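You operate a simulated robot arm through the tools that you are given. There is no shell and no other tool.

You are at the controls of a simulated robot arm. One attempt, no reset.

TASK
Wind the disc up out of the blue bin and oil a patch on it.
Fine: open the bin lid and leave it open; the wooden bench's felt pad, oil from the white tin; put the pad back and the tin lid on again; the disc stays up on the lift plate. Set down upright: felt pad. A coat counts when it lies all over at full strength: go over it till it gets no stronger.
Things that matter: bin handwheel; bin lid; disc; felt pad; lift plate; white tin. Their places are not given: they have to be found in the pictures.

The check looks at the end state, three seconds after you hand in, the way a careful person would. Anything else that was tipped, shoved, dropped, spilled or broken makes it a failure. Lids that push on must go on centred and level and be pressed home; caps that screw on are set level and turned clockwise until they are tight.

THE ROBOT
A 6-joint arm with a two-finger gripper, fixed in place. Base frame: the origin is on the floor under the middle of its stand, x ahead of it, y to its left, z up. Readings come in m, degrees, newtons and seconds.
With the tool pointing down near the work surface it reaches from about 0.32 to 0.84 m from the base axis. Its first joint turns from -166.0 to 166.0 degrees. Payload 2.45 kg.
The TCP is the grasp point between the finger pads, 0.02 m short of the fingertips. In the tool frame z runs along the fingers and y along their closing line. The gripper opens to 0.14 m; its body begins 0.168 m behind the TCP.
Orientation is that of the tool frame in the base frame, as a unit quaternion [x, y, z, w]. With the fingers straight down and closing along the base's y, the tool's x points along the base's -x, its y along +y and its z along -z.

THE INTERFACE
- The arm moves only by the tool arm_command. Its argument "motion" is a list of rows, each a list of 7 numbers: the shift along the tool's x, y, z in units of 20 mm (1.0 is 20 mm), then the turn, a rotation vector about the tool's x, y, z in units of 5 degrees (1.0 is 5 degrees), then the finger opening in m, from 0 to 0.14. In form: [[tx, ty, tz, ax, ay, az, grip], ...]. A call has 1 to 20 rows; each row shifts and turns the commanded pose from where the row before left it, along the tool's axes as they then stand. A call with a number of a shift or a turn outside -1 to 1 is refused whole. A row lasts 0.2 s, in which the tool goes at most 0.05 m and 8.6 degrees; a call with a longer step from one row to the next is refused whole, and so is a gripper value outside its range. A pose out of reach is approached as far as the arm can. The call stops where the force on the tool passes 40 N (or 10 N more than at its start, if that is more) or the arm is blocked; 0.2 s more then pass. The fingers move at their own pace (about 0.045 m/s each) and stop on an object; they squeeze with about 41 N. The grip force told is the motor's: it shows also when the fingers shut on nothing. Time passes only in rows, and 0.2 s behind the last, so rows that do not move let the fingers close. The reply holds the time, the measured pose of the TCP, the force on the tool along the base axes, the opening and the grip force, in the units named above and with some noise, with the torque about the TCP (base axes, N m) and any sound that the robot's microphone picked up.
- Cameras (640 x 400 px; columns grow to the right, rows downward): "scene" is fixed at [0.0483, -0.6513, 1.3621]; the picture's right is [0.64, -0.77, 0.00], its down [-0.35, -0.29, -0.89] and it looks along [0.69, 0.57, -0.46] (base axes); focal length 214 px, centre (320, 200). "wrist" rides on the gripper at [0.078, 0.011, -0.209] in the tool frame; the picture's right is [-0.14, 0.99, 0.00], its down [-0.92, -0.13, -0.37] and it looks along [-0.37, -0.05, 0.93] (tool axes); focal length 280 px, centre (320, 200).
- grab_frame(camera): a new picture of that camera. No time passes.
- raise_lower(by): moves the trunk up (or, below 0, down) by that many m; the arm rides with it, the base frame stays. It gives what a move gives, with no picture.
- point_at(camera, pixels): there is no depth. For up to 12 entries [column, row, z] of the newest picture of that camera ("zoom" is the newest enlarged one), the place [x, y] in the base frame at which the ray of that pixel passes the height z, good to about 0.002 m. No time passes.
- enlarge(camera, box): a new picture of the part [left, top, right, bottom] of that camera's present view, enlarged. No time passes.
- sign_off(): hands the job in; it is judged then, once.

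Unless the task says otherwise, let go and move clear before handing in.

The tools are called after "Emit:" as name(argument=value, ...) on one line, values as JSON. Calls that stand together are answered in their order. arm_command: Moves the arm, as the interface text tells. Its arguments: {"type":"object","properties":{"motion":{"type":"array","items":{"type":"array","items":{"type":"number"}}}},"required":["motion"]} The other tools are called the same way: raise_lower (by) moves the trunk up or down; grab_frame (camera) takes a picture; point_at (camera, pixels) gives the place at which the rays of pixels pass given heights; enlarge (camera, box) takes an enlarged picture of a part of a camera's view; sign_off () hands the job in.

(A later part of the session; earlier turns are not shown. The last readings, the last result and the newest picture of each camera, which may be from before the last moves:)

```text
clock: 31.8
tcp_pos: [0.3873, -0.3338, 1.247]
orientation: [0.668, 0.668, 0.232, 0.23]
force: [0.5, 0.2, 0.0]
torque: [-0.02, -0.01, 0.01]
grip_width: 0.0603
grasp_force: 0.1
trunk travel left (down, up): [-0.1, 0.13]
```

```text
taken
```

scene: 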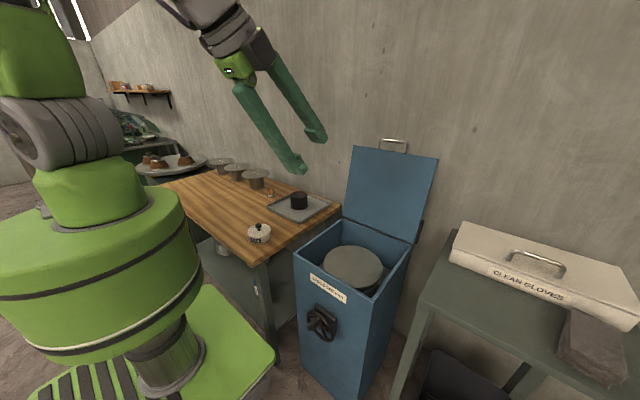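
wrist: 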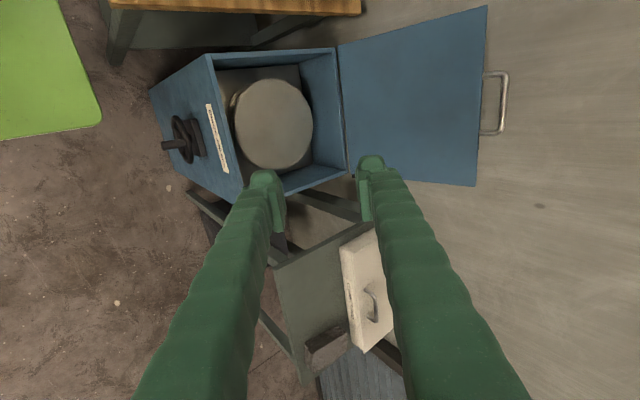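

The lid stands open; I want to see what is on the lift plate, so I enlarge the bin's inside from both cameras.

Emit:
enlarge(camera="wrist", box=[140, 50, 350, 200])

Emit:
enlarge(camera="scene", box=[280, 200, 430, 310])

```text
2.67 times, centred on (245, 125) of wrist
```

zoom: 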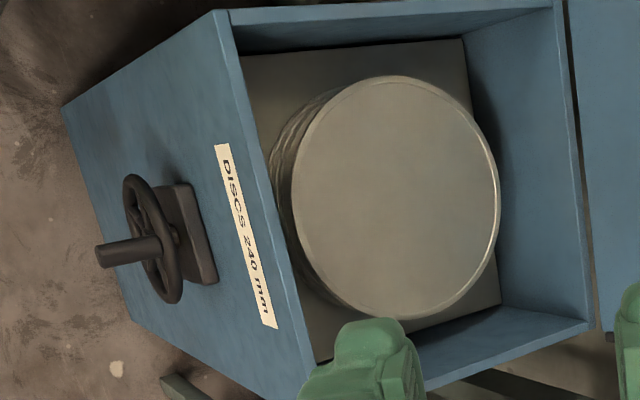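

```text
3.64 times, centred on (355, 255) of scene
```

zoom: 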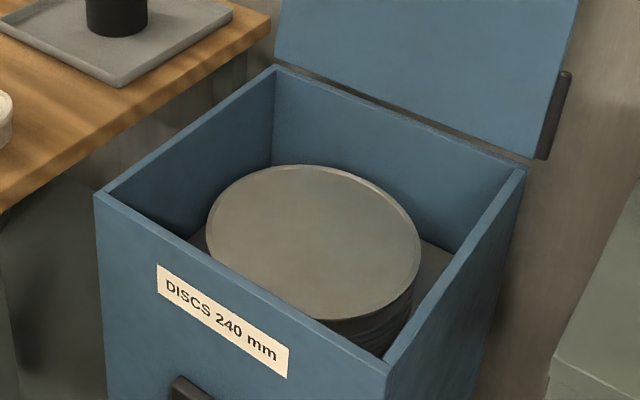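

The lift plate carries a stack of discs, and the top disc is well inside. Now I roll the tool back −90° so the fingers close along y for the crank knob.

Emit:
arm_command(motion=[[0, 0, 0, 0, 0, -1, 0.06], [0, 0, 0, 0, 0, -1, 0.06], [0, 0, 0, 0, 0, -1, 0.06], [0, 0, 0, 0, 0, -1, 0.06], [0, 0, 0, 0, 0, -1, 0.06], [0, 0, 0, 0, 0, -1, 0.06], [0, 0, 0, 0, 0, -1, 0.06], [0, 0, 0, 0, 0, -1, 0.06], [0, 0, 0, 0, 0, -1, 0.06], [0, 0, 0, 0, 0, -1, 0.06], [0, 0, 0, 0, 0, -1, 0.06], [0, 0, 0, 0, 0, -1, 0.06], [0, 0, 0, 0, 0, -1, 0.06], [0, 0, 0, 0, 0, -1, 0.06], [0, 0, 0, 0, 0, -1, 0.06], [0, 0, 0, 0, 0, -1, 0.06], [0, 0, 0, 0, 0, -1, 0.06], [0, 0, 0, 0, 0, -1, 0.06]])

Emit:
grab_frame(camera="wrist")

```text
clock: 35.6
tcp_pos: [0.388, -0.3338, 1.2491]
orientation: [-0.001, 0.945, 0.003, 0.326]
force: [0.2, -0.5, 0.0]
torque: [0.0, 0.0, 0.02]
grip_width: 0.0601
grasp_force: 0.0
trunk travel left (down, up): [-0.1, 0.13]
```

```text
taken
```

wrist: 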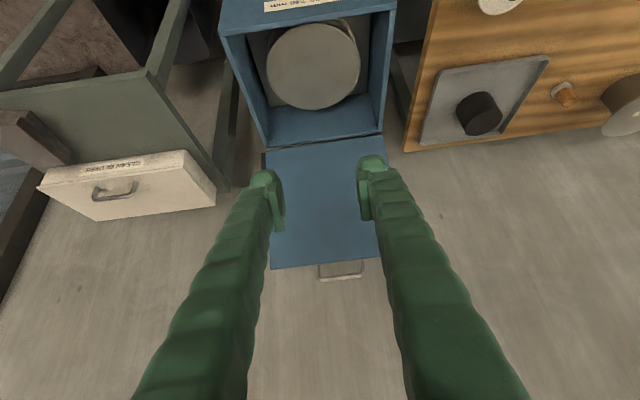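

Now I descend in front of the bin toward the standoff by the knob, going most of the way and then looking.

Emit:
arm_command(motion=[[0.935, 0, 0.983, 0, 0, 0, 0.06], [0.935, 0, 0.983, 0, 0, 0, 0.06], [0.935, 0, 0.983, 0, 0, 0, 0.06], [0.935, 0, 0.983, 0, 0, 0, 0.06], [0.935, 0, 0.983, 0, 0, 0, 0.06], [0.935, 0, 0.983, 0, 0, 0, 0.06], [0.935, 0, 0.983, 0, 0, 0, 0.06], [0.935, 0, 0.983, 0, 0, 0, 0.06], [0.935, 0, 0.983, 0, 0, 0, 0.06], [0.935, 0, 0.983, 0, 0, 0, 0.06], [0.935, 0, 0.983, 0, 0, 0, 0.06], [0.935, 0, 0.983, 0, 0, 0, 0.06], [0.935, 0, 0.983, 0, 0, 0, 0.06], [0.935, 0, 0.983, 0, 0, 0, 0.06], [0.935, 0, 0.983, 0, 0, 0, 0.06], [0.935, 0, 0.983, 0, 0, 0, 0.06]])

Emit:
grab_frame(camera="wrist")

Emit:
grab_frame(camera="scene")

```text
clock: 39.0
tcp_pos: [0.3649, -0.4063, 0.8745]
orientation: [0.0, 0.946, 0.008, 0.324]
force: [-0.8, 0.4, 0.0]
torque: [0.0, 0.01, 0.05]
grip_width: 0.0602
grasp_force: 0.0
out of reach, approached as far as the arm can: row 11, 12, 13, 14, 15, 16
trunk travel left (down, up): [-0.1, 0.13]
```

```text
taken
```

wrist: 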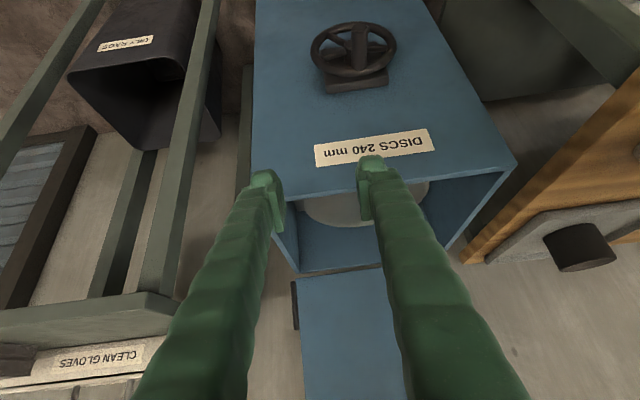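

```text
taken
```

scene: 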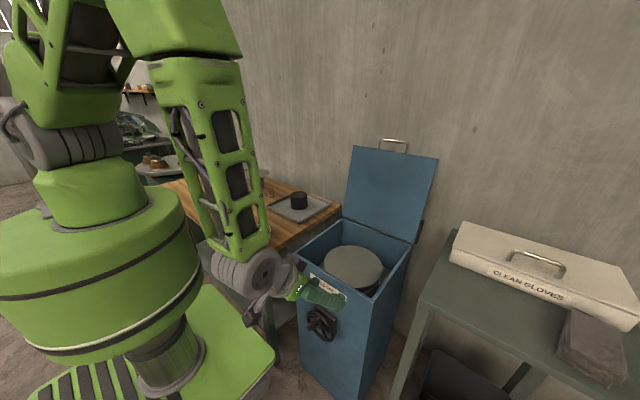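

The last rows were out of reach (the wrist came too near the base axis), so the pose drifted to y=−0.406. A steeper pitch (65°) moves the wrist outward; I'll re-pitch and go to a standoff above the knob.

Emit:
arm_command(motion=[[0, 0, 0, 0, 0.87, 0, 0.06], [0, 0, 0, 0, 0.87, 0, 0.06], [0, 0, 0, 0, 0.87, 0, 0.06], [0.537, 0.53, 0.967, 0, 0, 0, 0.06], [0.537, 0.53, 0.967, 0, 0, 0, 0.06], [0.537, 0.53, 0.967, 0, 0, 0, 0.06], [0.537, 0.53, 0.967, 0, 0, 0, 0.06], [0.537, 0.53, 0.967, 0, 0, 0, 0.06]])

Emit:
grab_frame(camera="wrist")

Emit:
enlarge(camera="scene", box=[240, 250, 400, 350])

```text
clock: 40.8
tcp_pos: [0.3734, -0.3938, 0.7865]
orientation: [0.0, 0.977, 0.011, 0.213]
force: [0.2, 0.4, 1.2]
torque: [-0.01, 0.04, -0.04]
grip_width: 0.0599
grasp_force: 0.2
out of reach, approached as far as the arm can: row 6, 7, 8
trunk travel left (down, up): [-0.1, 0.13]
```

```text
taken
```

wrist: 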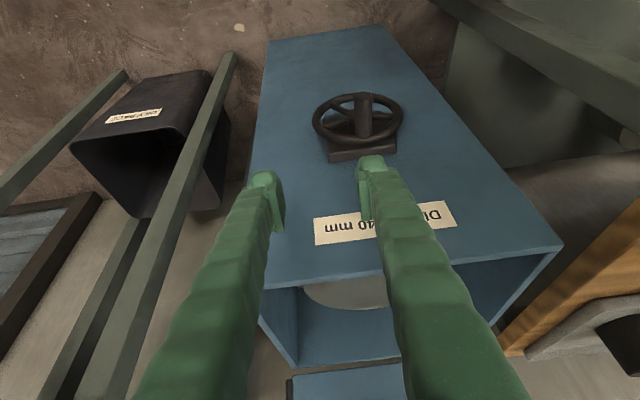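

```text
4.00 times, centred on (320, 300) of scene
```

zoom: 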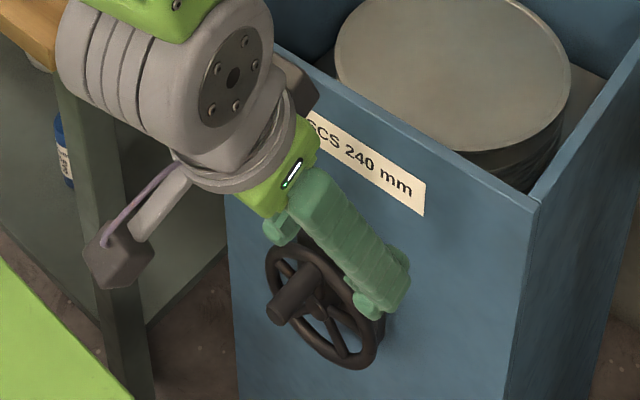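

Still limited, though the geometry should allow it, so it is likely a joint limit for this tilt. I'll try the tool straight down (closing along y) and move over the knob.

Emit:
arm_command(motion=[[0, 0, 0, 0, 1, 0, 0.06], [0, 0, 0, 0, 1, 0, 0.06], [0, 0, 0, 0, 1, 0, 0.06], [0, 0, 0, 0, 1, 0, 0.06], [0, 0, 0, 0, 0.9, 0, 0.06], [-0.4, 0.6, 0, 0, 0, 0, 0.06], [-0.4, 0.6, 0, 0, 0, 0, 0.06], [-0.3, 0.6, 0, 0, 0, 0, 0.06], [0, 0.6, 0, 0, 0, 0, 0.06], [0, 0.6, 0, 0, 0, 0, 0.06]])

Emit:
grab_frame(camera="wrist")

Emit:
enlarge(camera="scene", box=[240, 250, 400, 350])

```text
clock: 43.0
tcp_pos: [0.3961, -0.3318, 0.7882]
orientation: [-0.001, 1.0, 0.003, 0.006]
force: [0.4, -0.8, 0.6]
torque: [0.02, 0.03, -0.02]
grip_width: 0.0601
grasp_force: 0.1
trunk travel left (down, up): [-0.1, 0.13]
```

```text
taken
```

wrist: 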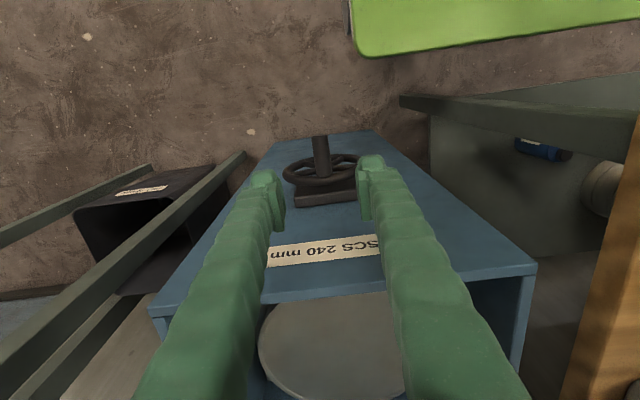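

```text
4.00 times, centred on (320, 300) of scene
```

zoom: 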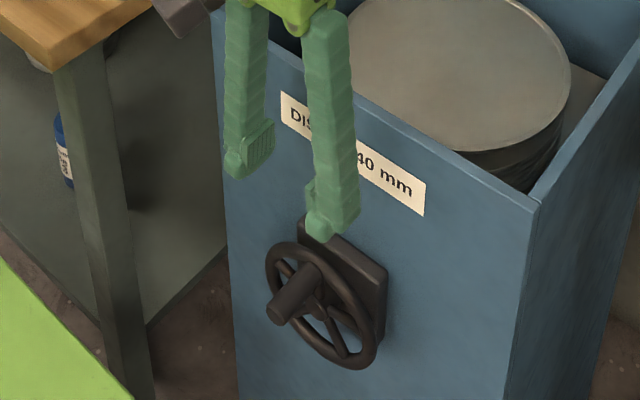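

Straight down works: TCP is at (0.396, −0.332, 0.788) directly above the knob (wrist (321,157)). I'll check the knob's alignment with an enlarged view before descending.

Emit:
enlarge(camera="wrist", box=[260, 110, 388, 220])

Emit:
point_at(camera="wrist", pixels=[[319, 137, 0.629], [324, 176, 0.629], [325, 165, 0.575], [284, 172, 0.575], [357, 166, 0.575]])

```text
3.64 times, centred on (324, 165) of wrist
```

zoom: 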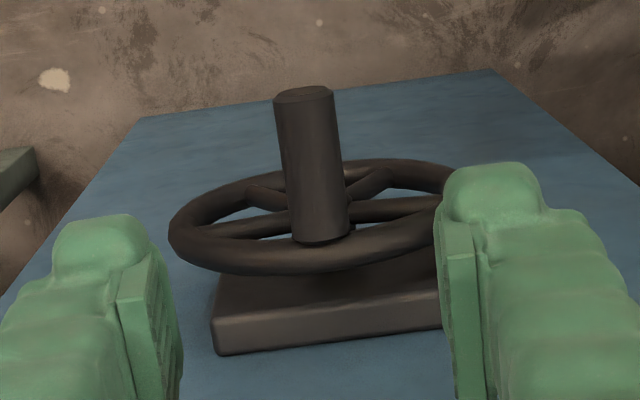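

```text
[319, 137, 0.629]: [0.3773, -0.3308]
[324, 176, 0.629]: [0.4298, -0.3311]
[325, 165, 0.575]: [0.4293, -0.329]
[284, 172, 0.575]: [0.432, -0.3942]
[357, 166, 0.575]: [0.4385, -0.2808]
```

The knob spans x 0.377–0.428 at y≈−0.331, right under the gripper. Descending to it with the fingers at 60 mm.

Emit:
arm_command(motion=[[0, 0.02, 1, 0, 0, 0, 0.06], [0, 0.02, 1, 0, 0, 0, 0.06], [0, 0, 1, 0, 0, 0, 0.06], [0, 0, 1, 0, 0, 0, 0.06], [0, 0, 1, 0, 0, 0, 0.06], [0, 0, 1, 0, 0, 0, 0.06], [0, 0, 0.97, 0, 0, 0, 0.06], [0, 0, 0.97, 0, 0, 0, 0.06]])

Emit:
grab_frame(camera="wrist")

Emit:
grab_frame(camera="scene")

```text
clock: 44.8
tcp_pos: [0.3971, -0.3308, 0.6304]
orientation: [-0.001, 1.0, 0.003, 0.004]
force: [-0.4, -0.3, 0.2]
torque: [-0.01, 0.0, -0.02]
grip_width: 0.0599
grasp_force: 0.1
trunk travel left (down, up): [-0.1, 0.13]
```

```text
taken
```

wrist: 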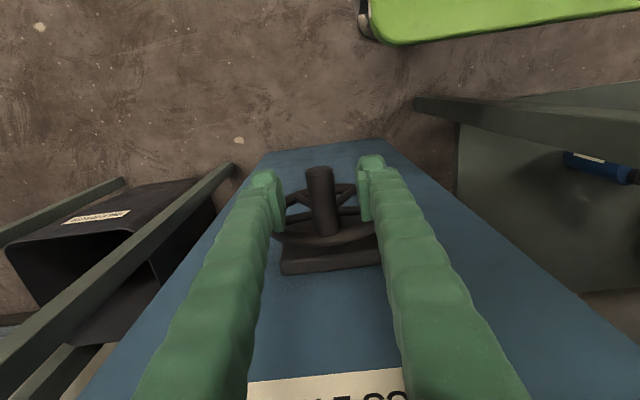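

```text
taken
```

scene: 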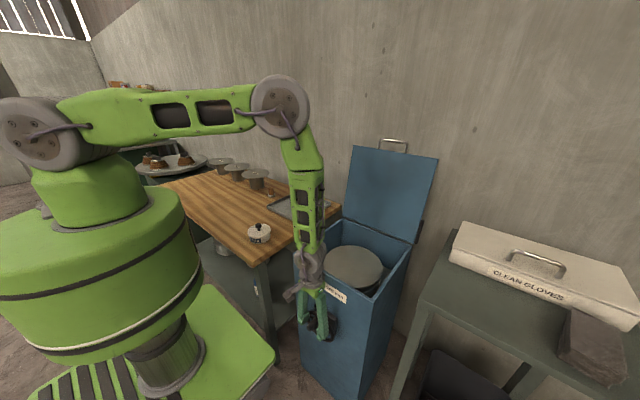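

The knob is between the pads at (0.397, −0.331, 0.630). Closing on it.

Emit:
arm_command(motion=[[0, 0, 0, 0, 0, 0, 0.0], [0, 0, 0, 0, 0, 0, 0.0], [0, 0, 0, 0, 0, 0, 0.0], [0, 0, 0, 0, 0, 0, 0.0]])

Emit:
enlarge(camera="wrist", box=[240, 120, 400, 240])

Emit:
enlarge(camera="scene", box=[270, 250, 390, 350])

```text
clock: 45.8
tcp_pos: [0.3955, -0.3309, 0.6299]
orientation: [0.0, 1.0, 0.002, 0.004]
force: [3.5, 4.5, 1.7]
torque: [0.13, 0.21, -0.53]
grip_width: 0.0179
grasp_force: 35.8
trunk travel left (down, up): [-0.1, 0.13]
```

```text
3.33 times, centred on (320, 180) of wrist
```

zoom: 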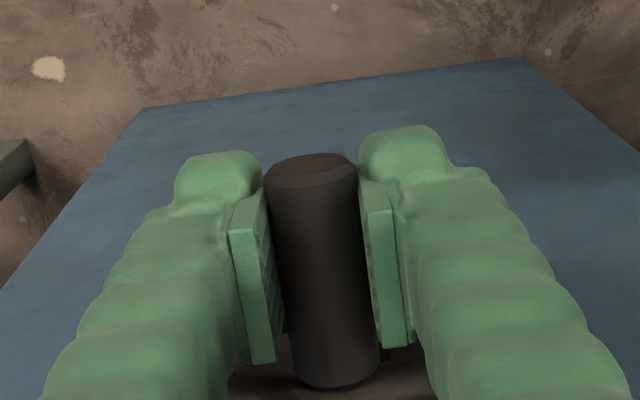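

```text
4.00 times, centred on (330, 300) of scene
```

zoom: 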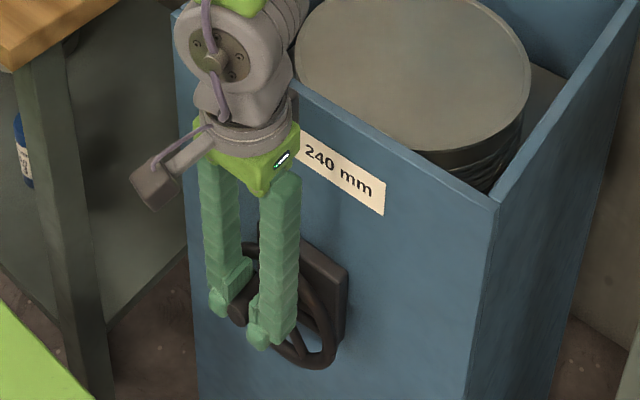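

Knob gripped (17.9 mm). I'll test-turn it clockwise as seen from the robot by about 30° (R≈0.06) and check the forces and whether the disc moves.

Emit:
arm_command(motion=[[0, -0.52, 0.045, 0, 0, 0, 0.0], [0, -0.505, 0.135, 0, 0, 0, 0.0], [0, -0.474, 0.221, 0, 0, 0, 0.0]])

Emit:
enlarge(camera="wrist", box=[240, 120, 400, 240])

Emit:
enlarge(camera="scene", box=[270, 250, 390, 350])

```text
clock: 46.6
tcp_pos: [0.3955, -0.3596, 0.6206]
orientation: [-0.001, 1.0, 0.003, 0.005]
force: [-8.1, 10.5, 3.2]
torque: [0.45, 0.8, -1.05]
grip_width: 0.0174
grasp_force: 43.4
trunk travel left (down, up): [-0.1, 0.13]
```

```text
3.33 times, centred on (320, 180) of wrist
```

zoom: 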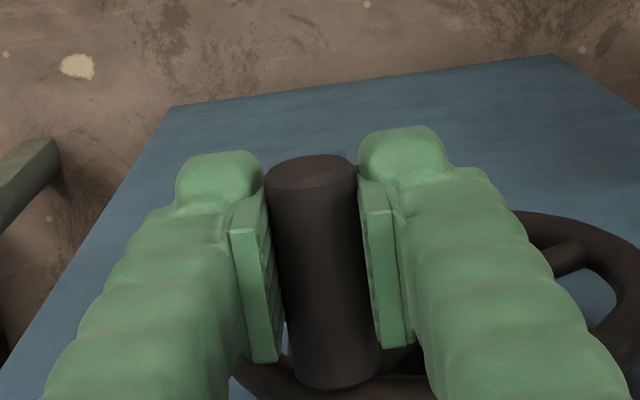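

```text
4.00 times, centred on (330, 300) of scene
```

zoom: 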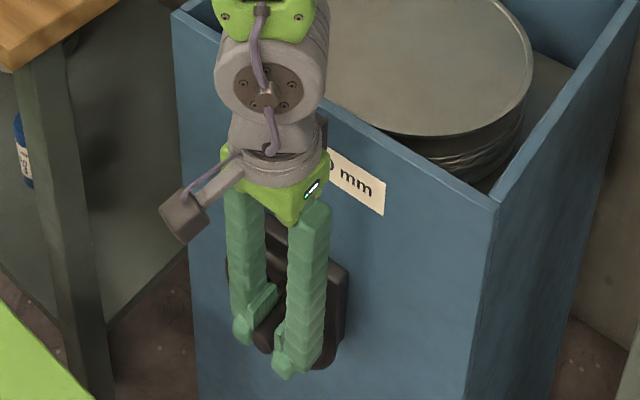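

The wheel turns freely clockwise (force ≈11 N) and the disc seems to have risen slightly. I'll continue to 90° and compare.

Emit:
arm_command(motion=[[0, -0.428, 0.3, 0, 0, 0, 0.0], [0, -0.37, 0.37, 0, 0, 0, 0.0], [0, -0.3, 0.428, 0, 0, 0, 0.0], [0, -0.221, 0.474, 0, 0, 0, 0.0], [0, -0.135, 0.505, 0, 0, 0, 0.0], [0, -0.0456, 0.521, 0, 0, 0, 0.0]])

Emit:
enlarge(camera="wrist", box=[240, 120, 400, 240])

Emit:
enlarge(camera="scene", box=[270, 250, 390, 350])

```text
clock: 48.0
tcp_pos: [0.3973, -0.3889, 0.5673]
orientation: [-0.002, 1.0, 0.004, 0.003]
force: [-1.4, 27.6, 16.3]
torque: [0.75, 0.21, -0.32]
grip_width: 0.0177
grasp_force: 42.7
trunk travel left (down, up): [-0.1, 0.13]
```

```text
3.33 times, centred on (320, 180) of wrist
```

zoom: 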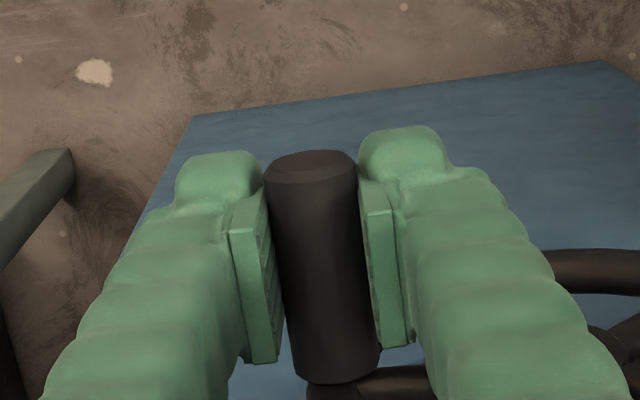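

```text
4.00 times, centred on (330, 300) of scene
```

zoom: 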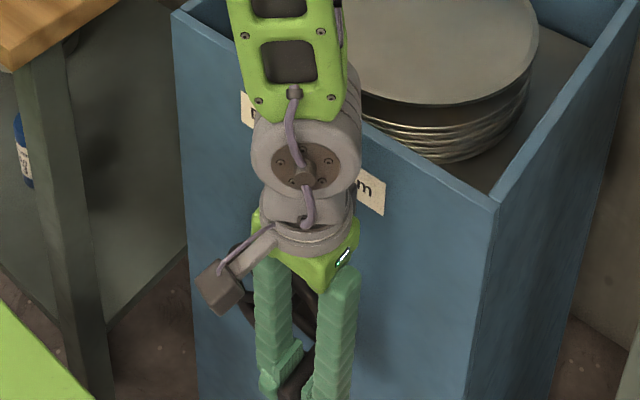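

The discs clearly rise (stack edges now visible). The +27 N in y shows my radius is ~3 mm too large, so I correct to R≈0.057 and go on to 180°.

Emit:
arm_command(motion=[[0, 0.193, 0.495, 0, 0, 0, 0.0], [0, 0.1286, 0.48, 0, 0, 0, 0.0], [0, 0.21, 0.45, 0, 0, 0, 0.0], [0, 0.285, 0.407, 0, 0, 0, 0.0], [0, 0.351, 0.351, 0, 0, 0, 0.0], [0, 0.407, 0.285, 0, 0, 0, 0.0], [0, 0.45, 0.21, 0, 0, 0, 0.0], [0, 0.48, 0.1286, 0, 0, 0, 0.0], [0, 0.495, 0.0433, 0, 0, 0, 0.0]])

Emit:
grab_frame(camera="wrist")

Emit:
grab_frame(camera="scene")

```text
clock: 49.0
tcp_pos: [0.3982, -0.3801, 0.5369]
orientation: [0.0, 1.0, 0.001, 0.006]
force: [-10.2, -6.9, 2.9]
torque: [0.23, 0.58, 0.45]
grip_width: 0.0175
grasp_force: 42.5
trunk travel left (down, up): [-0.1, 0.13]
stopped in row 4: the force on the tool passed its limit at 81 N (the readings are from after the stop); the commanded pose is now the measured one
```

```text
taken
```

wrist: 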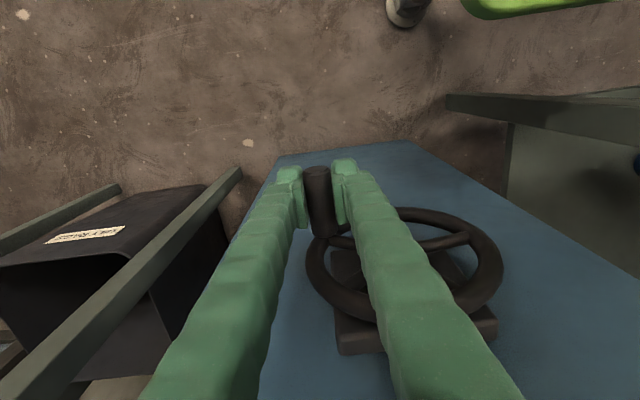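

```text
taken
```

scene: 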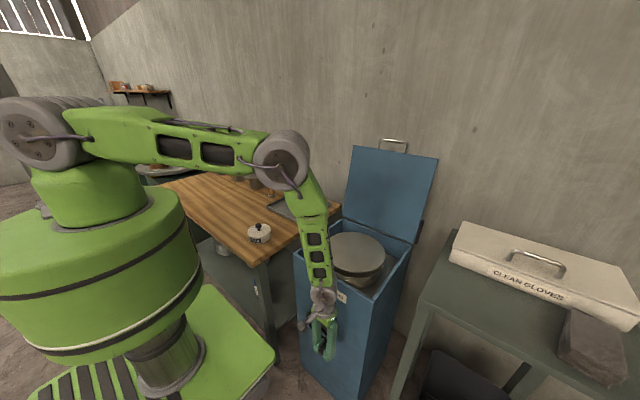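

The move stopped on an 81 N spike around φ≈120°. I'll look closely at the fingers against the wheel and at the lift height.

Emit:
enlarge(camera="wrist", box=[250, 140, 410, 260])

Emit:
enlarge(camera="scene", box=[280, 220, 440, 370])

```text
3.33 times, centred on (330, 200) of wrist
```

zoom: 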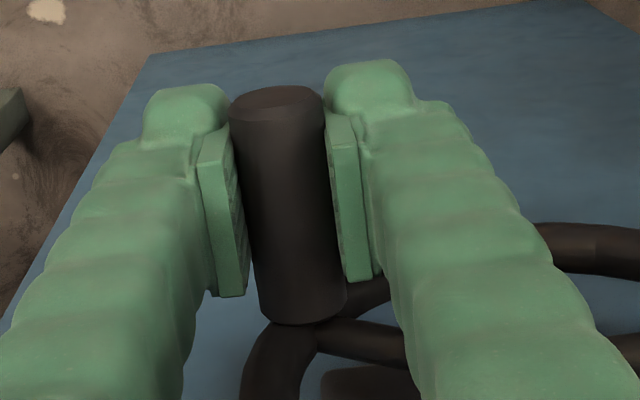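

```text
2.67 times, centred on (360, 295) of scene
```

zoom: 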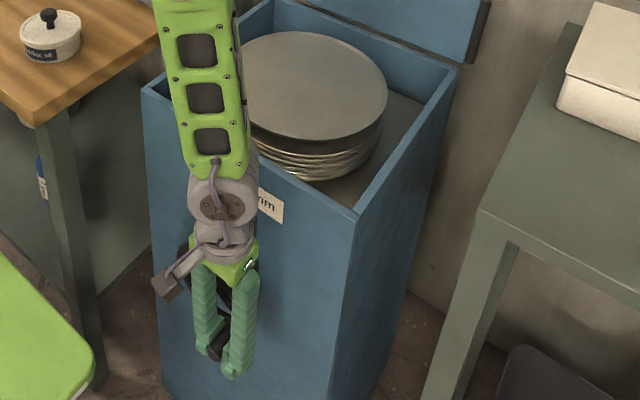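

The finger side (about ±17 mm wide) seems to be meeting the wheel's hub/rim, as the −x force suggests. I'll ease the grip to 22 mm, back off 10 mm in −x along the knob, and re-grip.

Emit:
arm_command(motion=[[0, 0, 0, 0, 0, 0, 0.023], [0, 0, 0, 0, 0, 0, 0.023], [0.3, 0, 0, 0, 0, 0, 0.023], [0.25, 0, 0, 0, 0, 0, 0.023]])

Emit:
enlarge(camera="wrist", box=[250, 140, 410, 260])

Emit:
enlarge(camera="scene", box=[280, 220, 440, 370])

```text
clock: 50.0
tcp_pos: [0.3889, -0.3787, 0.5361]
orientation: [0.0, 1.0, 0.001, 0.005]
force: [0.3, -0.4, 0.8]
torque: [0.02, 0.01, 0.01]
grip_width: 0.023
grasp_force: 0.1
trunk travel left (down, up): [-0.1, 0.13]
```

```text
3.33 times, centred on (330, 200) of wrist
```

zoom: 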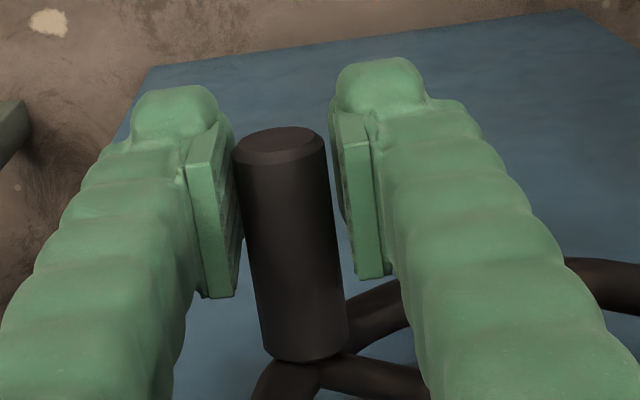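

```text
2.67 times, centred on (360, 295) of scene
```

zoom: 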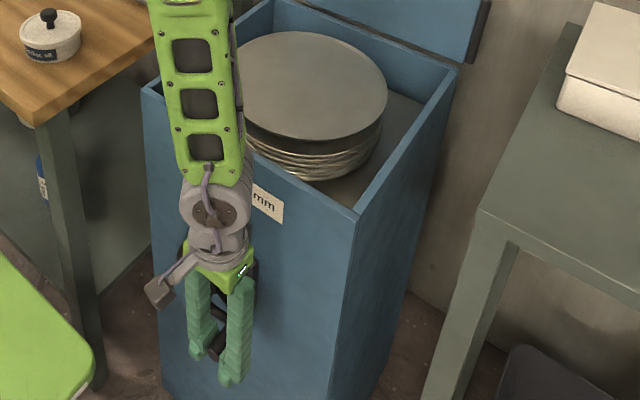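

The wheel holds by itself when released (disc height unchanged). I'll re-grip farther out on the knob and continue to 180°.

Emit:
arm_command(motion=[[0, 0, 0, 0, 0, 0, 0.0], [0, 0, 0, 0, 0, 0, 0.0], [0, 0.285, 0.407, 0, 0, 0, 0.0], [0, 0.351, 0.351, 0, 0, 0, 0.0], [0, 0.407, 0.285, 0, 0, 0, 0.0]])

Emit:
grab_frame(camera="wrist")

Emit:
enlarge(camera="scene", box=[280, 220, 440, 370])

```text
clock: 51.0
tcp_pos: [0.3884, -0.3699, 0.5212]
orientation: [0.001, 1.0, -0.001, 0.007]
force: [-6.1, -9.3, -13.3]
torque: [-0.18, 0.26, 0.17]
grip_width: 0.0171
grasp_force: 42.2
trunk travel left (down, up): [-0.1, 0.13]
stopped in row 5: the force on the tool passed its limit at 42 N (the readings are from after the stop); the commanded pose is now the measured one
```

```text
taken
```

wrist: 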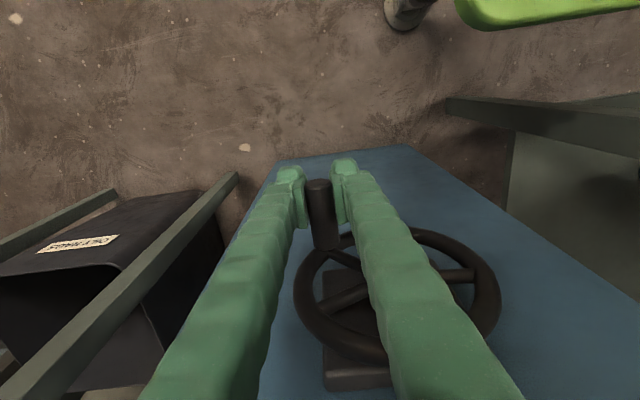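

```text
2.67 times, centred on (360, 295) of scene
```

zoom: 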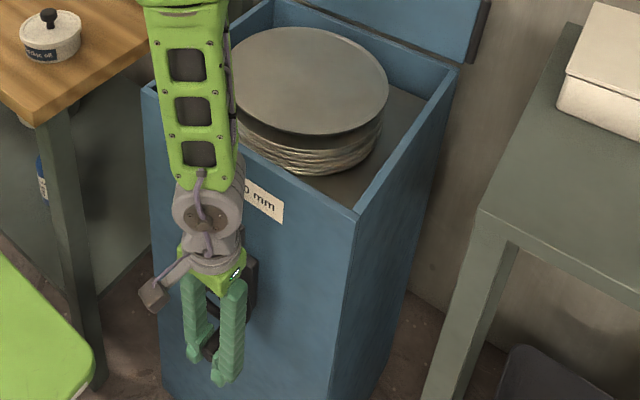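

It advanced to φ≈135° and then tripped the 40 N limit, so my circle is a few mm off. I'll measure the knob tip position precisely by intersecting the wrist ray with the tip plane x≈0.377.

Emit:
enlarge(camera="wrist", box=[280, 150, 376, 260])

Emit:
enlarge(camera="wrist", box=[280, 200, 520, 400])

Emit:
point_at(camera="wrist", pixels=[[318, 185, 0.5], [318, 185, 0.51], [318, 185, 0.52], [318, 185, 0.53], [318, 185, 0.54]])

```text
3.64 times, centred on (328, 205) of wrist
```

zoom: 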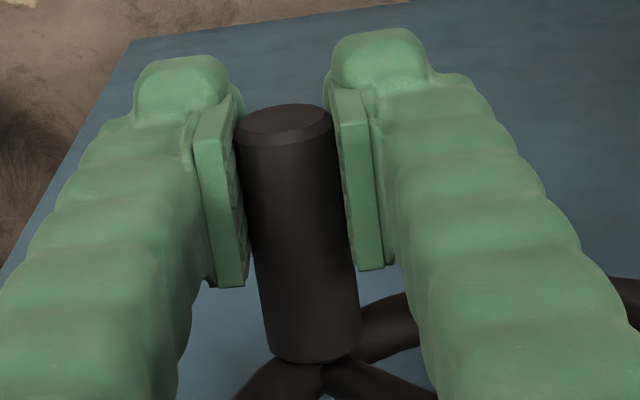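

```text
2.00 times, centred on (400, 300) of wrist
```

zoom: 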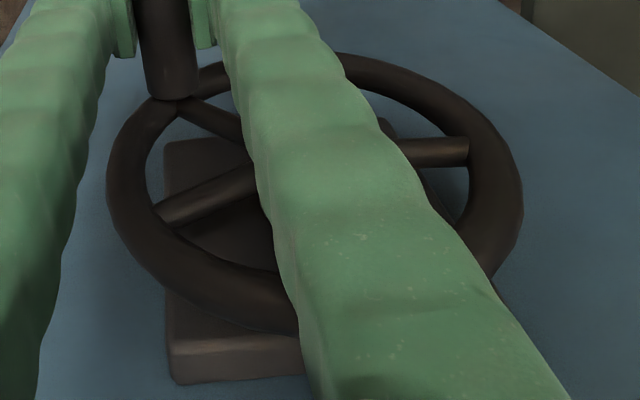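

```text
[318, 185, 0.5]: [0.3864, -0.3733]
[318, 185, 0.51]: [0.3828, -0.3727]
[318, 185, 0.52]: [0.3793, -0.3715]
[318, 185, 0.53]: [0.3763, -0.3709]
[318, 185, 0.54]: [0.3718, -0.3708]
```

The knob measures to y≈−0.371, z≈0.522; refitting all points gives wheel centre (−0.3265, 0.566), R≈0.0627, which explains the earlier radial forces. Continuing from φ≈136° with the corrected circle.

Emit:
arm_command(motion=[[0, 0.4247, 0.3439, 0, 0, 0, 0.0], [0, 0.478, 0.265, 0, 0, 0, 0.0], [0, 0.5167, 0.1779, 0, 0, 0, 0.0], [0, 0.5398, 0.0855, 0, 0, 0, 0.0], [0, 0.5464, -0.0095, 0, 0, 0, 0.0], [0, 0.5365, -0.1043, 0, 0, 0, 0.0], [0, 0.5102, -0.1958, 0, 0, 0, 0.0]])

Emit:
grab_frame(camera="wrist")

Emit:
enlarge(camera="scene", box=[280, 220, 440, 370])

```text
clock: 51.6
tcp_pos: [0.3886, -0.3594, 0.5101]
orientation: [0.002, 1.0, -0.004, 0.009]
force: [-3.6, -10.9, -18.5]
torque: [-0.05, 0.34, 0.83]
grip_width: 0.017
grasp_force: 43.0
trunk travel left (down, up): [-0.1, 0.13]
stopped in row 2: the force on the tool passed its limit at 84 N (the readings are from after the stop); the commanded pose is now the measured one
```

```text
taken
```

wrist: 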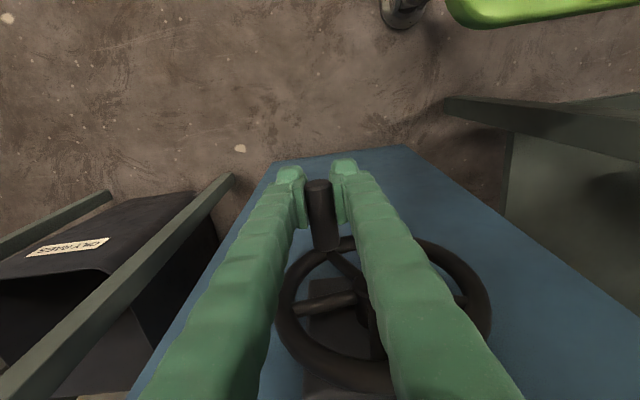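

```text
2.67 times, centred on (360, 295) of scene
```

zoom: 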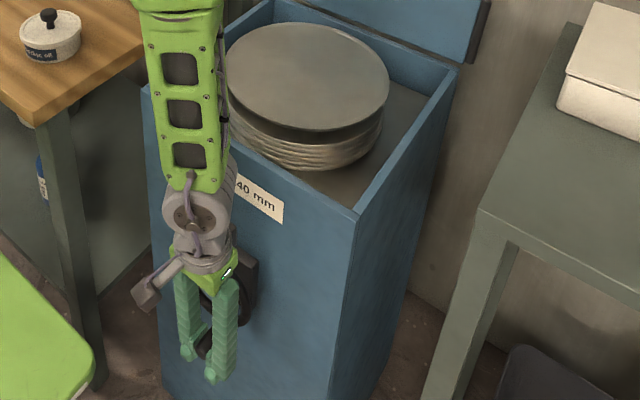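

Another spike, though the wheel advanced to ≈149° and the disc keeps rising; the knob probably rolls/sticks in the pads. I'll release to relax, re-grip, then move in smaller, slower steps while watching forces.

Emit:
arm_command(motion=[[0, 0, 0, 0, 0, 0, 0.03], [0, 0, 0, 0, 0, 0, 0.03]])

Emit:
enlarge(camera="wrist", box=[280, 150, 376, 260])

Emit:
enlarge(camera="scene", box=[290, 290, 370, 345])

```text
clock: 52.2
tcp_pos: [0.3883, -0.3574, 0.5117]
orientation: [0.002, 1.0, -0.002, 0.008]
force: [0.2, -0.2, 0.1]
torque: [-0.01, 0.01, -0.01]
grip_width: 0.0299
grasp_force: 0.1
trunk travel left (down, up): [-0.1, 0.13]
```

```text
3.64 times, centred on (328, 205) of wrist
```

zoom: 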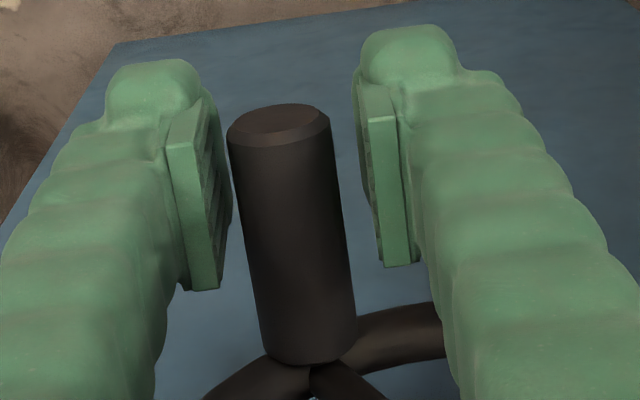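

```text
7.27 times, centred on (330, 318) of scene
```

zoom: 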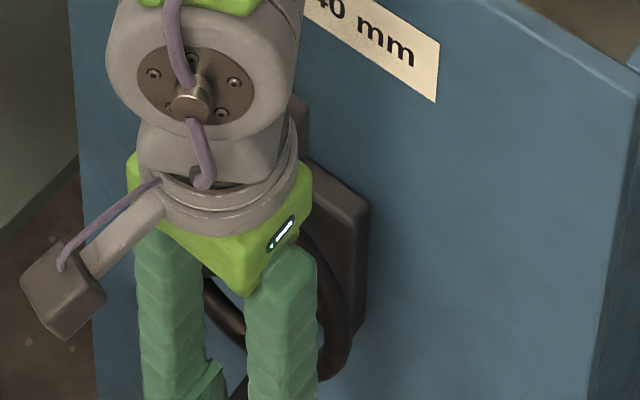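

Released, the forces vanish and the knob sits left of centre between the pads. I'll back straight off the knob in −x to get an unobstructed look at the wheel and hub.

Emit:
arm_command(motion=[[0, 0, 0, 0, 0, 0, 0.05], [0, 0, 0, 0, 0, 0, 0.05], [1, 0, 0, 0, 0, 0, 0.05], [1, 0, 0, 0, 0, 0, 0.05], [0, 0, -1, 0, 0, 0, 0.05], [0, 0, -1, 0, 0, 0, 0.05], [0, 0, -1, 0, 0, 0, 0.05], [0, 0, -1, 0, 0, 0, 0.05], [0, 0, -1, 0, 0, 0, 0.05]])

Emit:
grab_frame(camera="wrist")

Emit:
enlarge(camera="scene", box=[290, 290, 370, 345])

Emit:
enlarge(camera="scene", box=[280, 200, 440, 310])

```text
clock: 54.2
tcp_pos: [0.3615, -0.3566, 0.6125]
orientation: [0.003, 1.0, 0.0, 0.008]
force: [0.7, 0.3, -0.6]
torque: [0.0, 0.01, 0.03]
grip_width: 0.0498
grasp_force: 0.1
out of reach, approached as far as the arm can: row 4
trunk travel left (down, up): [-0.1, 0.13]
```

```text
taken
```

wrist: 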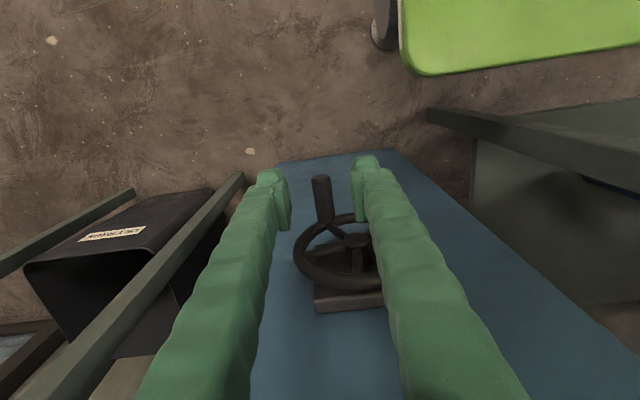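

```text
7.27 times, centred on (330, 318) of scene
```

zoom: 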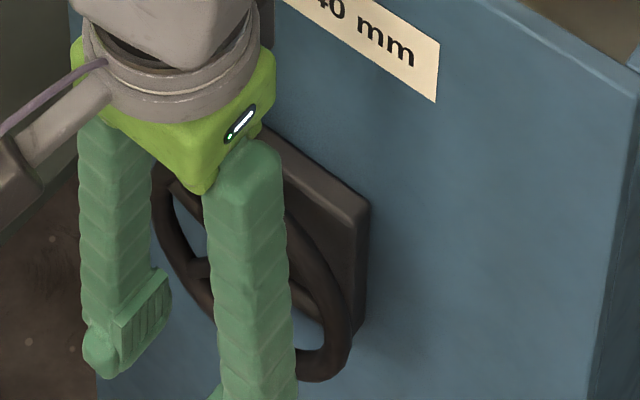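

```text
3.64 times, centred on (360, 255) of scene
```

zoom: 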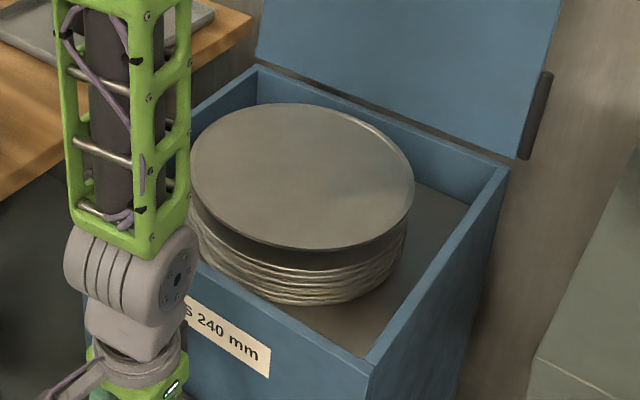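

There is a boss at the wheel's hub sticking out toward the robot (wrist (357,240)), which is probably what the +y finger struck. I'll zoom in to measure it.

Emit:
enlarge(camera="wrist", box=[270, 160, 410, 320])

Emit:
point_at(camera="wrist", pixels=[[321, 179, 0.52], [327, 220, 0.52], [357, 240, 0.566], [362, 272, 0.566], [357, 240, 0.55], [357, 240, 0.58]])

```text
2.50 times, centred on (340, 240) of wrist
```

zoom: 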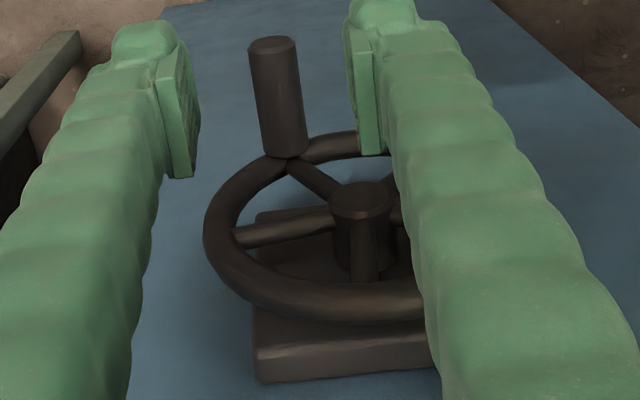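

```text
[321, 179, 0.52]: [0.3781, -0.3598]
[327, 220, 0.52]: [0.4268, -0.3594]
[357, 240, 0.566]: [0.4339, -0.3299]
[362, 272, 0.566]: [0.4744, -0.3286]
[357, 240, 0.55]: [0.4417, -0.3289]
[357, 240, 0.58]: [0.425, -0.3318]
```

The hub face is flush with the rim plane (x≈0.433), so the spikes came from a radial path error of a few mm with this stiff arm; also the inner reach limit is close here. The disc has risen from z≈0.70 to ≈0.80. I'll raise the arm 0.1 m and lower the trunk 0.1 m to gain reach room.

Emit:
arm_command(motion=[[-0.2, 0, -1, 0, 0, 0, 0.05], [-0.2, 0, -1, 0, 0, 0, 0.05], [-0.2, 0, -1, 0, 0, 0, 0.05], [0, 0, -1, 0, 0, 0, 0.05], [0, 0, -1, 0, 0, 0, 0.05]])

Emit:
raise_lower(by=-0.1)

Emit:
grab_frame(camera="scene")

```text
clock: 55.4
tcp_pos: [0.3704, -0.3555, 0.7022]
orientation: [0.004, 1.0, -0.003, 0.009]
force: [0.7, -0.3, -0.3]
torque: [-0.04, -0.02, 0.02]
grip_width: 0.0502
grasp_force: 0.1
out of reach, approached as far as the arm can: row 3, 4
trunk travel left (down, up): [-0.1, 0.13]
```

```text
clock: 56.7
tcp_pos: [0.371, -0.3565, 0.6018]
orientation: [0.002, 1.0, -0.002, 0.009]
force: [0.8, 0.3, -0.7]
torque: [0.0, -0.01, 0.0]
grip_width: 0.0498
grasp_force: 0.2
trunk travel left (down, up): [0.0, 0.23]
```

```text
taken
```

scene: 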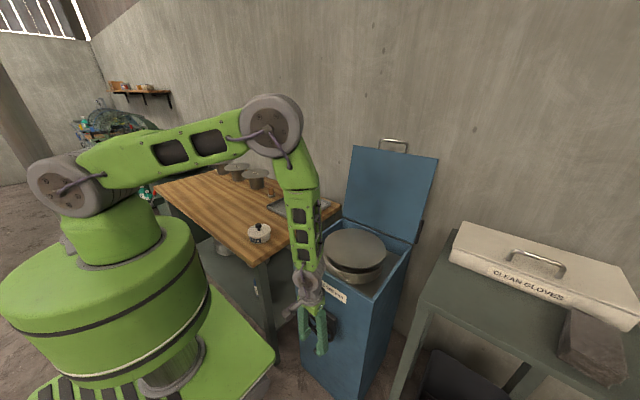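

With the trunk lowered, I'll test in free air whether the left half of the knob's circle is reachable (y≈−0.27, z≈0.566, then y≈−0.285, z≈0.515), staying clear of the knob.

Emit:
arm_command(motion=[[-0.2, 1, 0, 0, 0, 0, 0.05], [-0.2, 1, 0, 0, 0, 0, 0.05], [-0.2, 1, 0, 0, 0, 0, 0.05], [-0.2, 1, 0, 0, 0, 0, 0.05], [0, 0.3, 0.9, 0, 0, 0, 0.05], [0, 0, 0.9, 0, 0, 0, 0.05]])

Emit:
arm_command(motion=[[0, -0.3, 0.9, 0, 0, 0, 0.05], [0, -0.3, 0.9, 0, 0, 0, 0.05], [0, -0.15, 0.8, 0, 0, 0, 0.05]])

Emit:
grab_frame(camera="wrist")

Emit:
grab_frame(camera="scene")

```text
clock: 58.1
tcp_pos: [0.3863, -0.3096, 0.5821]
orientation: [0.003, 1.0, 0.004, 0.0]
force: [0.1, 0.2, 0.2]
torque: [0.02, -0.01, -0.01]
grip_width: 0.0498
grasp_force: 0.1
out of reach, approached as far as the arm can: row 2, 3, 4, 5, 6
trunk travel left (down, up): [0.0, 0.23]
```

```text
clock: 58.7
tcp_pos: [0.395, -0.3161, 0.5456]
orientation: [0.001, 1.0, 0.002, 0.005]
force: [-4.1, 15.0, 28.6]
torque: [-0.71, 0.28, -0.13]
grip_width: 0.0406
grasp_force: 0.1
out of reach, approached as far as the arm can: row 1, 2
trunk travel left (down, up): [0.0, 0.23]
stopped in row 2: the force on the tool passed its limit at 65 N (the readings are from after the stop); the commanded pose is now the measured one
```

```text
taken
```

wrist: 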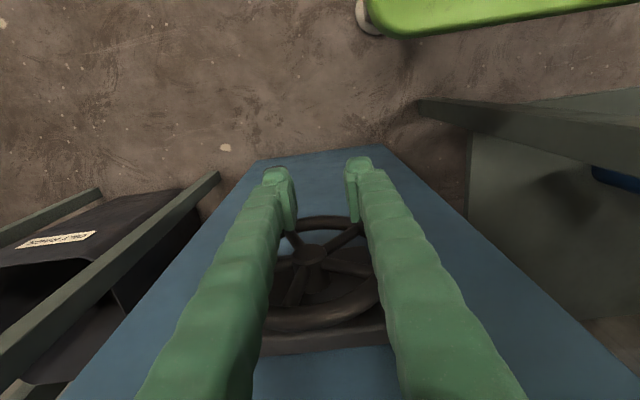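

```text
taken
```

scene: 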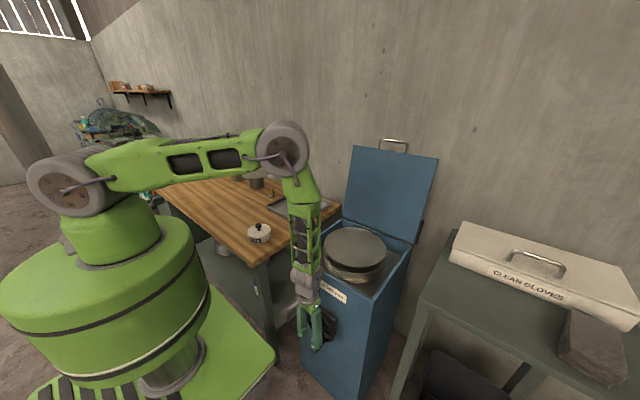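

The free test showed y>−0.31 is out of reach with the tool straight down, and my second move nudged the knob from above with a finger (no harm seen). I'll lift clear, then re-orient to a forward-left yaw (≈40°) with 30° pitch, which keeps the wrist away from the base.

Emit:
arm_command(motion=[[0, 0, -1, 0, 0, 0, 0.05], [0, 0, -1, 0, 0, 0, 0.05], [0, 0, -1, 0, 0, 0, 0.05], [0, -0.5, -1, 0, 0, 0, 0.05], [0, -0.5, -1, 0, 0, 0, 0.05], [0, -0.5, -1, 0, 0, 0, 0.05], [0, -0.5, -1, 0, 0, 0, 0.05], [0, -0.5, -1, 0, 0, 0, 0.05]])

Emit:
grab_frame(camera="wrist")

```text
clock: 60.5
tcp_pos: [0.3925, -0.3663, 0.6942]
orientation: [0.001, 1.0, 0.003, 0.005]
force: [0.0, -0.2, 0.3]
torque: [0.0, -0.03, -0.03]
grip_width: 0.0498
grasp_force: 0.1
out of reach, approached as far as the arm can: row 2, 3
trunk travel left (down, up): [0.0, 0.23]
```

```text
taken
```

wrist: 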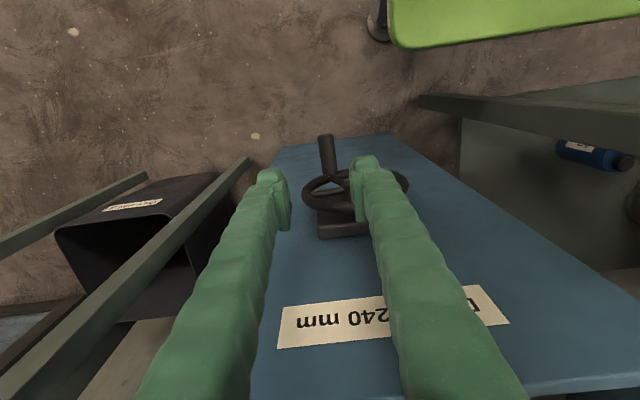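

The knob is visible at lower right of the wheel (tip at wrist (326,137)). Now rotating the tool to the yawed/pitched orientation in place.

Emit:
arm_command(motion=[[0, 0, 0, -0.706, -0.601, 0.268, 0.05], [0, 0, 0, -0.706, -0.601, 0.268, 0.05], [0, 0, 0, -0.706, -0.601, 0.268, 0.05], [0, 0, 0, -0.706, -0.601, 0.268, 0.05], [0, 0, 0, -0.706, -0.601, 0.268, 0.05], [0, 0, 0, -0.706, -0.601, 0.268, 0.05], [0, 0, 0, -0.706, -0.601, 0.268, 0.05], [0, 0, 0, -0.706, -0.601, 0.268, 0.05], [0, 0, 0, -0.706, -0.601, 0.268, 0.05], [0, 0, 0, -0.706, -0.601, 0.268, 0.05], [0, 0, 0, -0.706, -0.601, 0.268, 0.05], [0, 0, 0, -0.706, -0.601, 0.268, 0.05], [0, 0, 0, -0.706, -0.601, 0.268, 0.05]])

Emit:
grab_frame(camera="wrist")

Emit:
grab_frame(camera="scene")

```text
clock: 63.3
tcp_pos: [0.3926, -0.3668, 0.6938]
orientation: [0.144, 0.85, 0.383, 0.33]
force: [-0.4, 0.3, 0.9]
torque: [0.0, 0.03, -0.04]
grip_width: 0.0501
grasp_force: 0.2
trunk travel left (down, up): [0.0, 0.23]
```

```text
taken
```

wrist: 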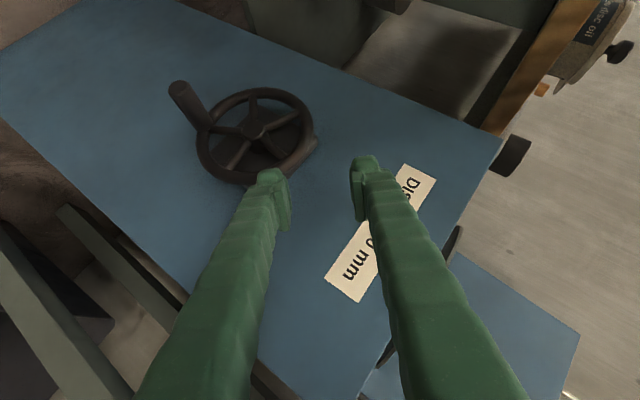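

```text
taken
```

scene: 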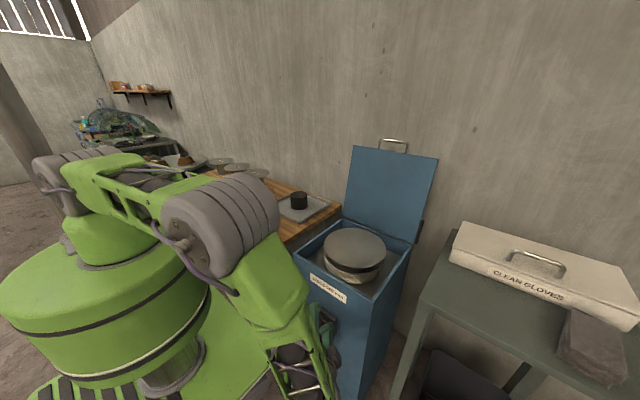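

This orientation is fully reachable and the wrist camera now sees the wheel nearly face-on. I'll zoom in and measure hub and knob.

Emit:
enlarge(camera="wrist", box=[150, 60, 330, 200])

Emit:
point_at(camera="wrist", pixels=[[250, 130, 0.56], [250, 130, 0.57], [250, 130, 0.58], [203, 122, 0.51], [203, 122, 0.52], [203, 122, 0.53], [178, 88, 0.51], [178, 88, 0.52], [178, 88, 0.53]])

```text
2.86 times, centred on (240, 130) of wrist
```

zoom: 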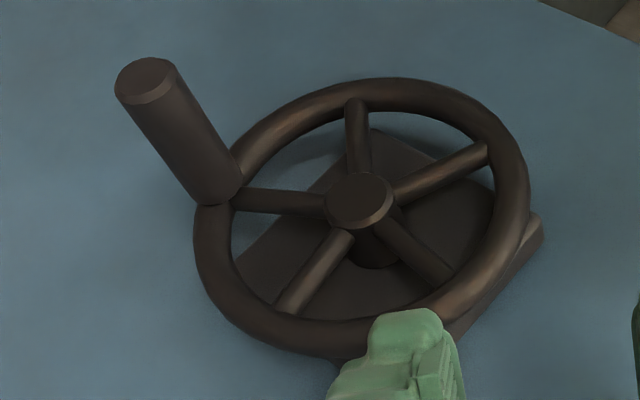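

```text
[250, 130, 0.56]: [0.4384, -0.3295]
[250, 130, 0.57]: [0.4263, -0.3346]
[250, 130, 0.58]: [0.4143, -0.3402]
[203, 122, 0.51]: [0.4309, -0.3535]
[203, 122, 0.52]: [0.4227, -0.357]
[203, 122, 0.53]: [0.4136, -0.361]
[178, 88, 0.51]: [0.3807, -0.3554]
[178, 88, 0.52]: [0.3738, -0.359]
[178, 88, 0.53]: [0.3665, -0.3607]
```

Hub face is at zoom (360,200), knob base (218,193), tip (147,75). Getting exact rays for these.

Emit:
point_at(camera="zoom", pixels=[[360, 200, 0.56], [360, 200, 0.57], [218, 193, 0.51], [218, 193, 0.52], [147, 75, 0.51], [147, 75, 0.52], [193, 235, 0.54], [193, 235, 0.52], [530, 185, 0.58], [530, 185, 0.6], [395, 78, 0.54], [395, 78, 0.52]])

```text
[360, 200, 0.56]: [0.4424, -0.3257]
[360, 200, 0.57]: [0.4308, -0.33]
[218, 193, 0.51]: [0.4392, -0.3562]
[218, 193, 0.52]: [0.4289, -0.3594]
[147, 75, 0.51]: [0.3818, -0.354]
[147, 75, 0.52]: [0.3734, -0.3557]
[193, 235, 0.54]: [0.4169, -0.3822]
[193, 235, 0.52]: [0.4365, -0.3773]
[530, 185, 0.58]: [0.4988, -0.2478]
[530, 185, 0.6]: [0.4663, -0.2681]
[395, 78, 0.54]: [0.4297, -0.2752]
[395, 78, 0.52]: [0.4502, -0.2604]
```

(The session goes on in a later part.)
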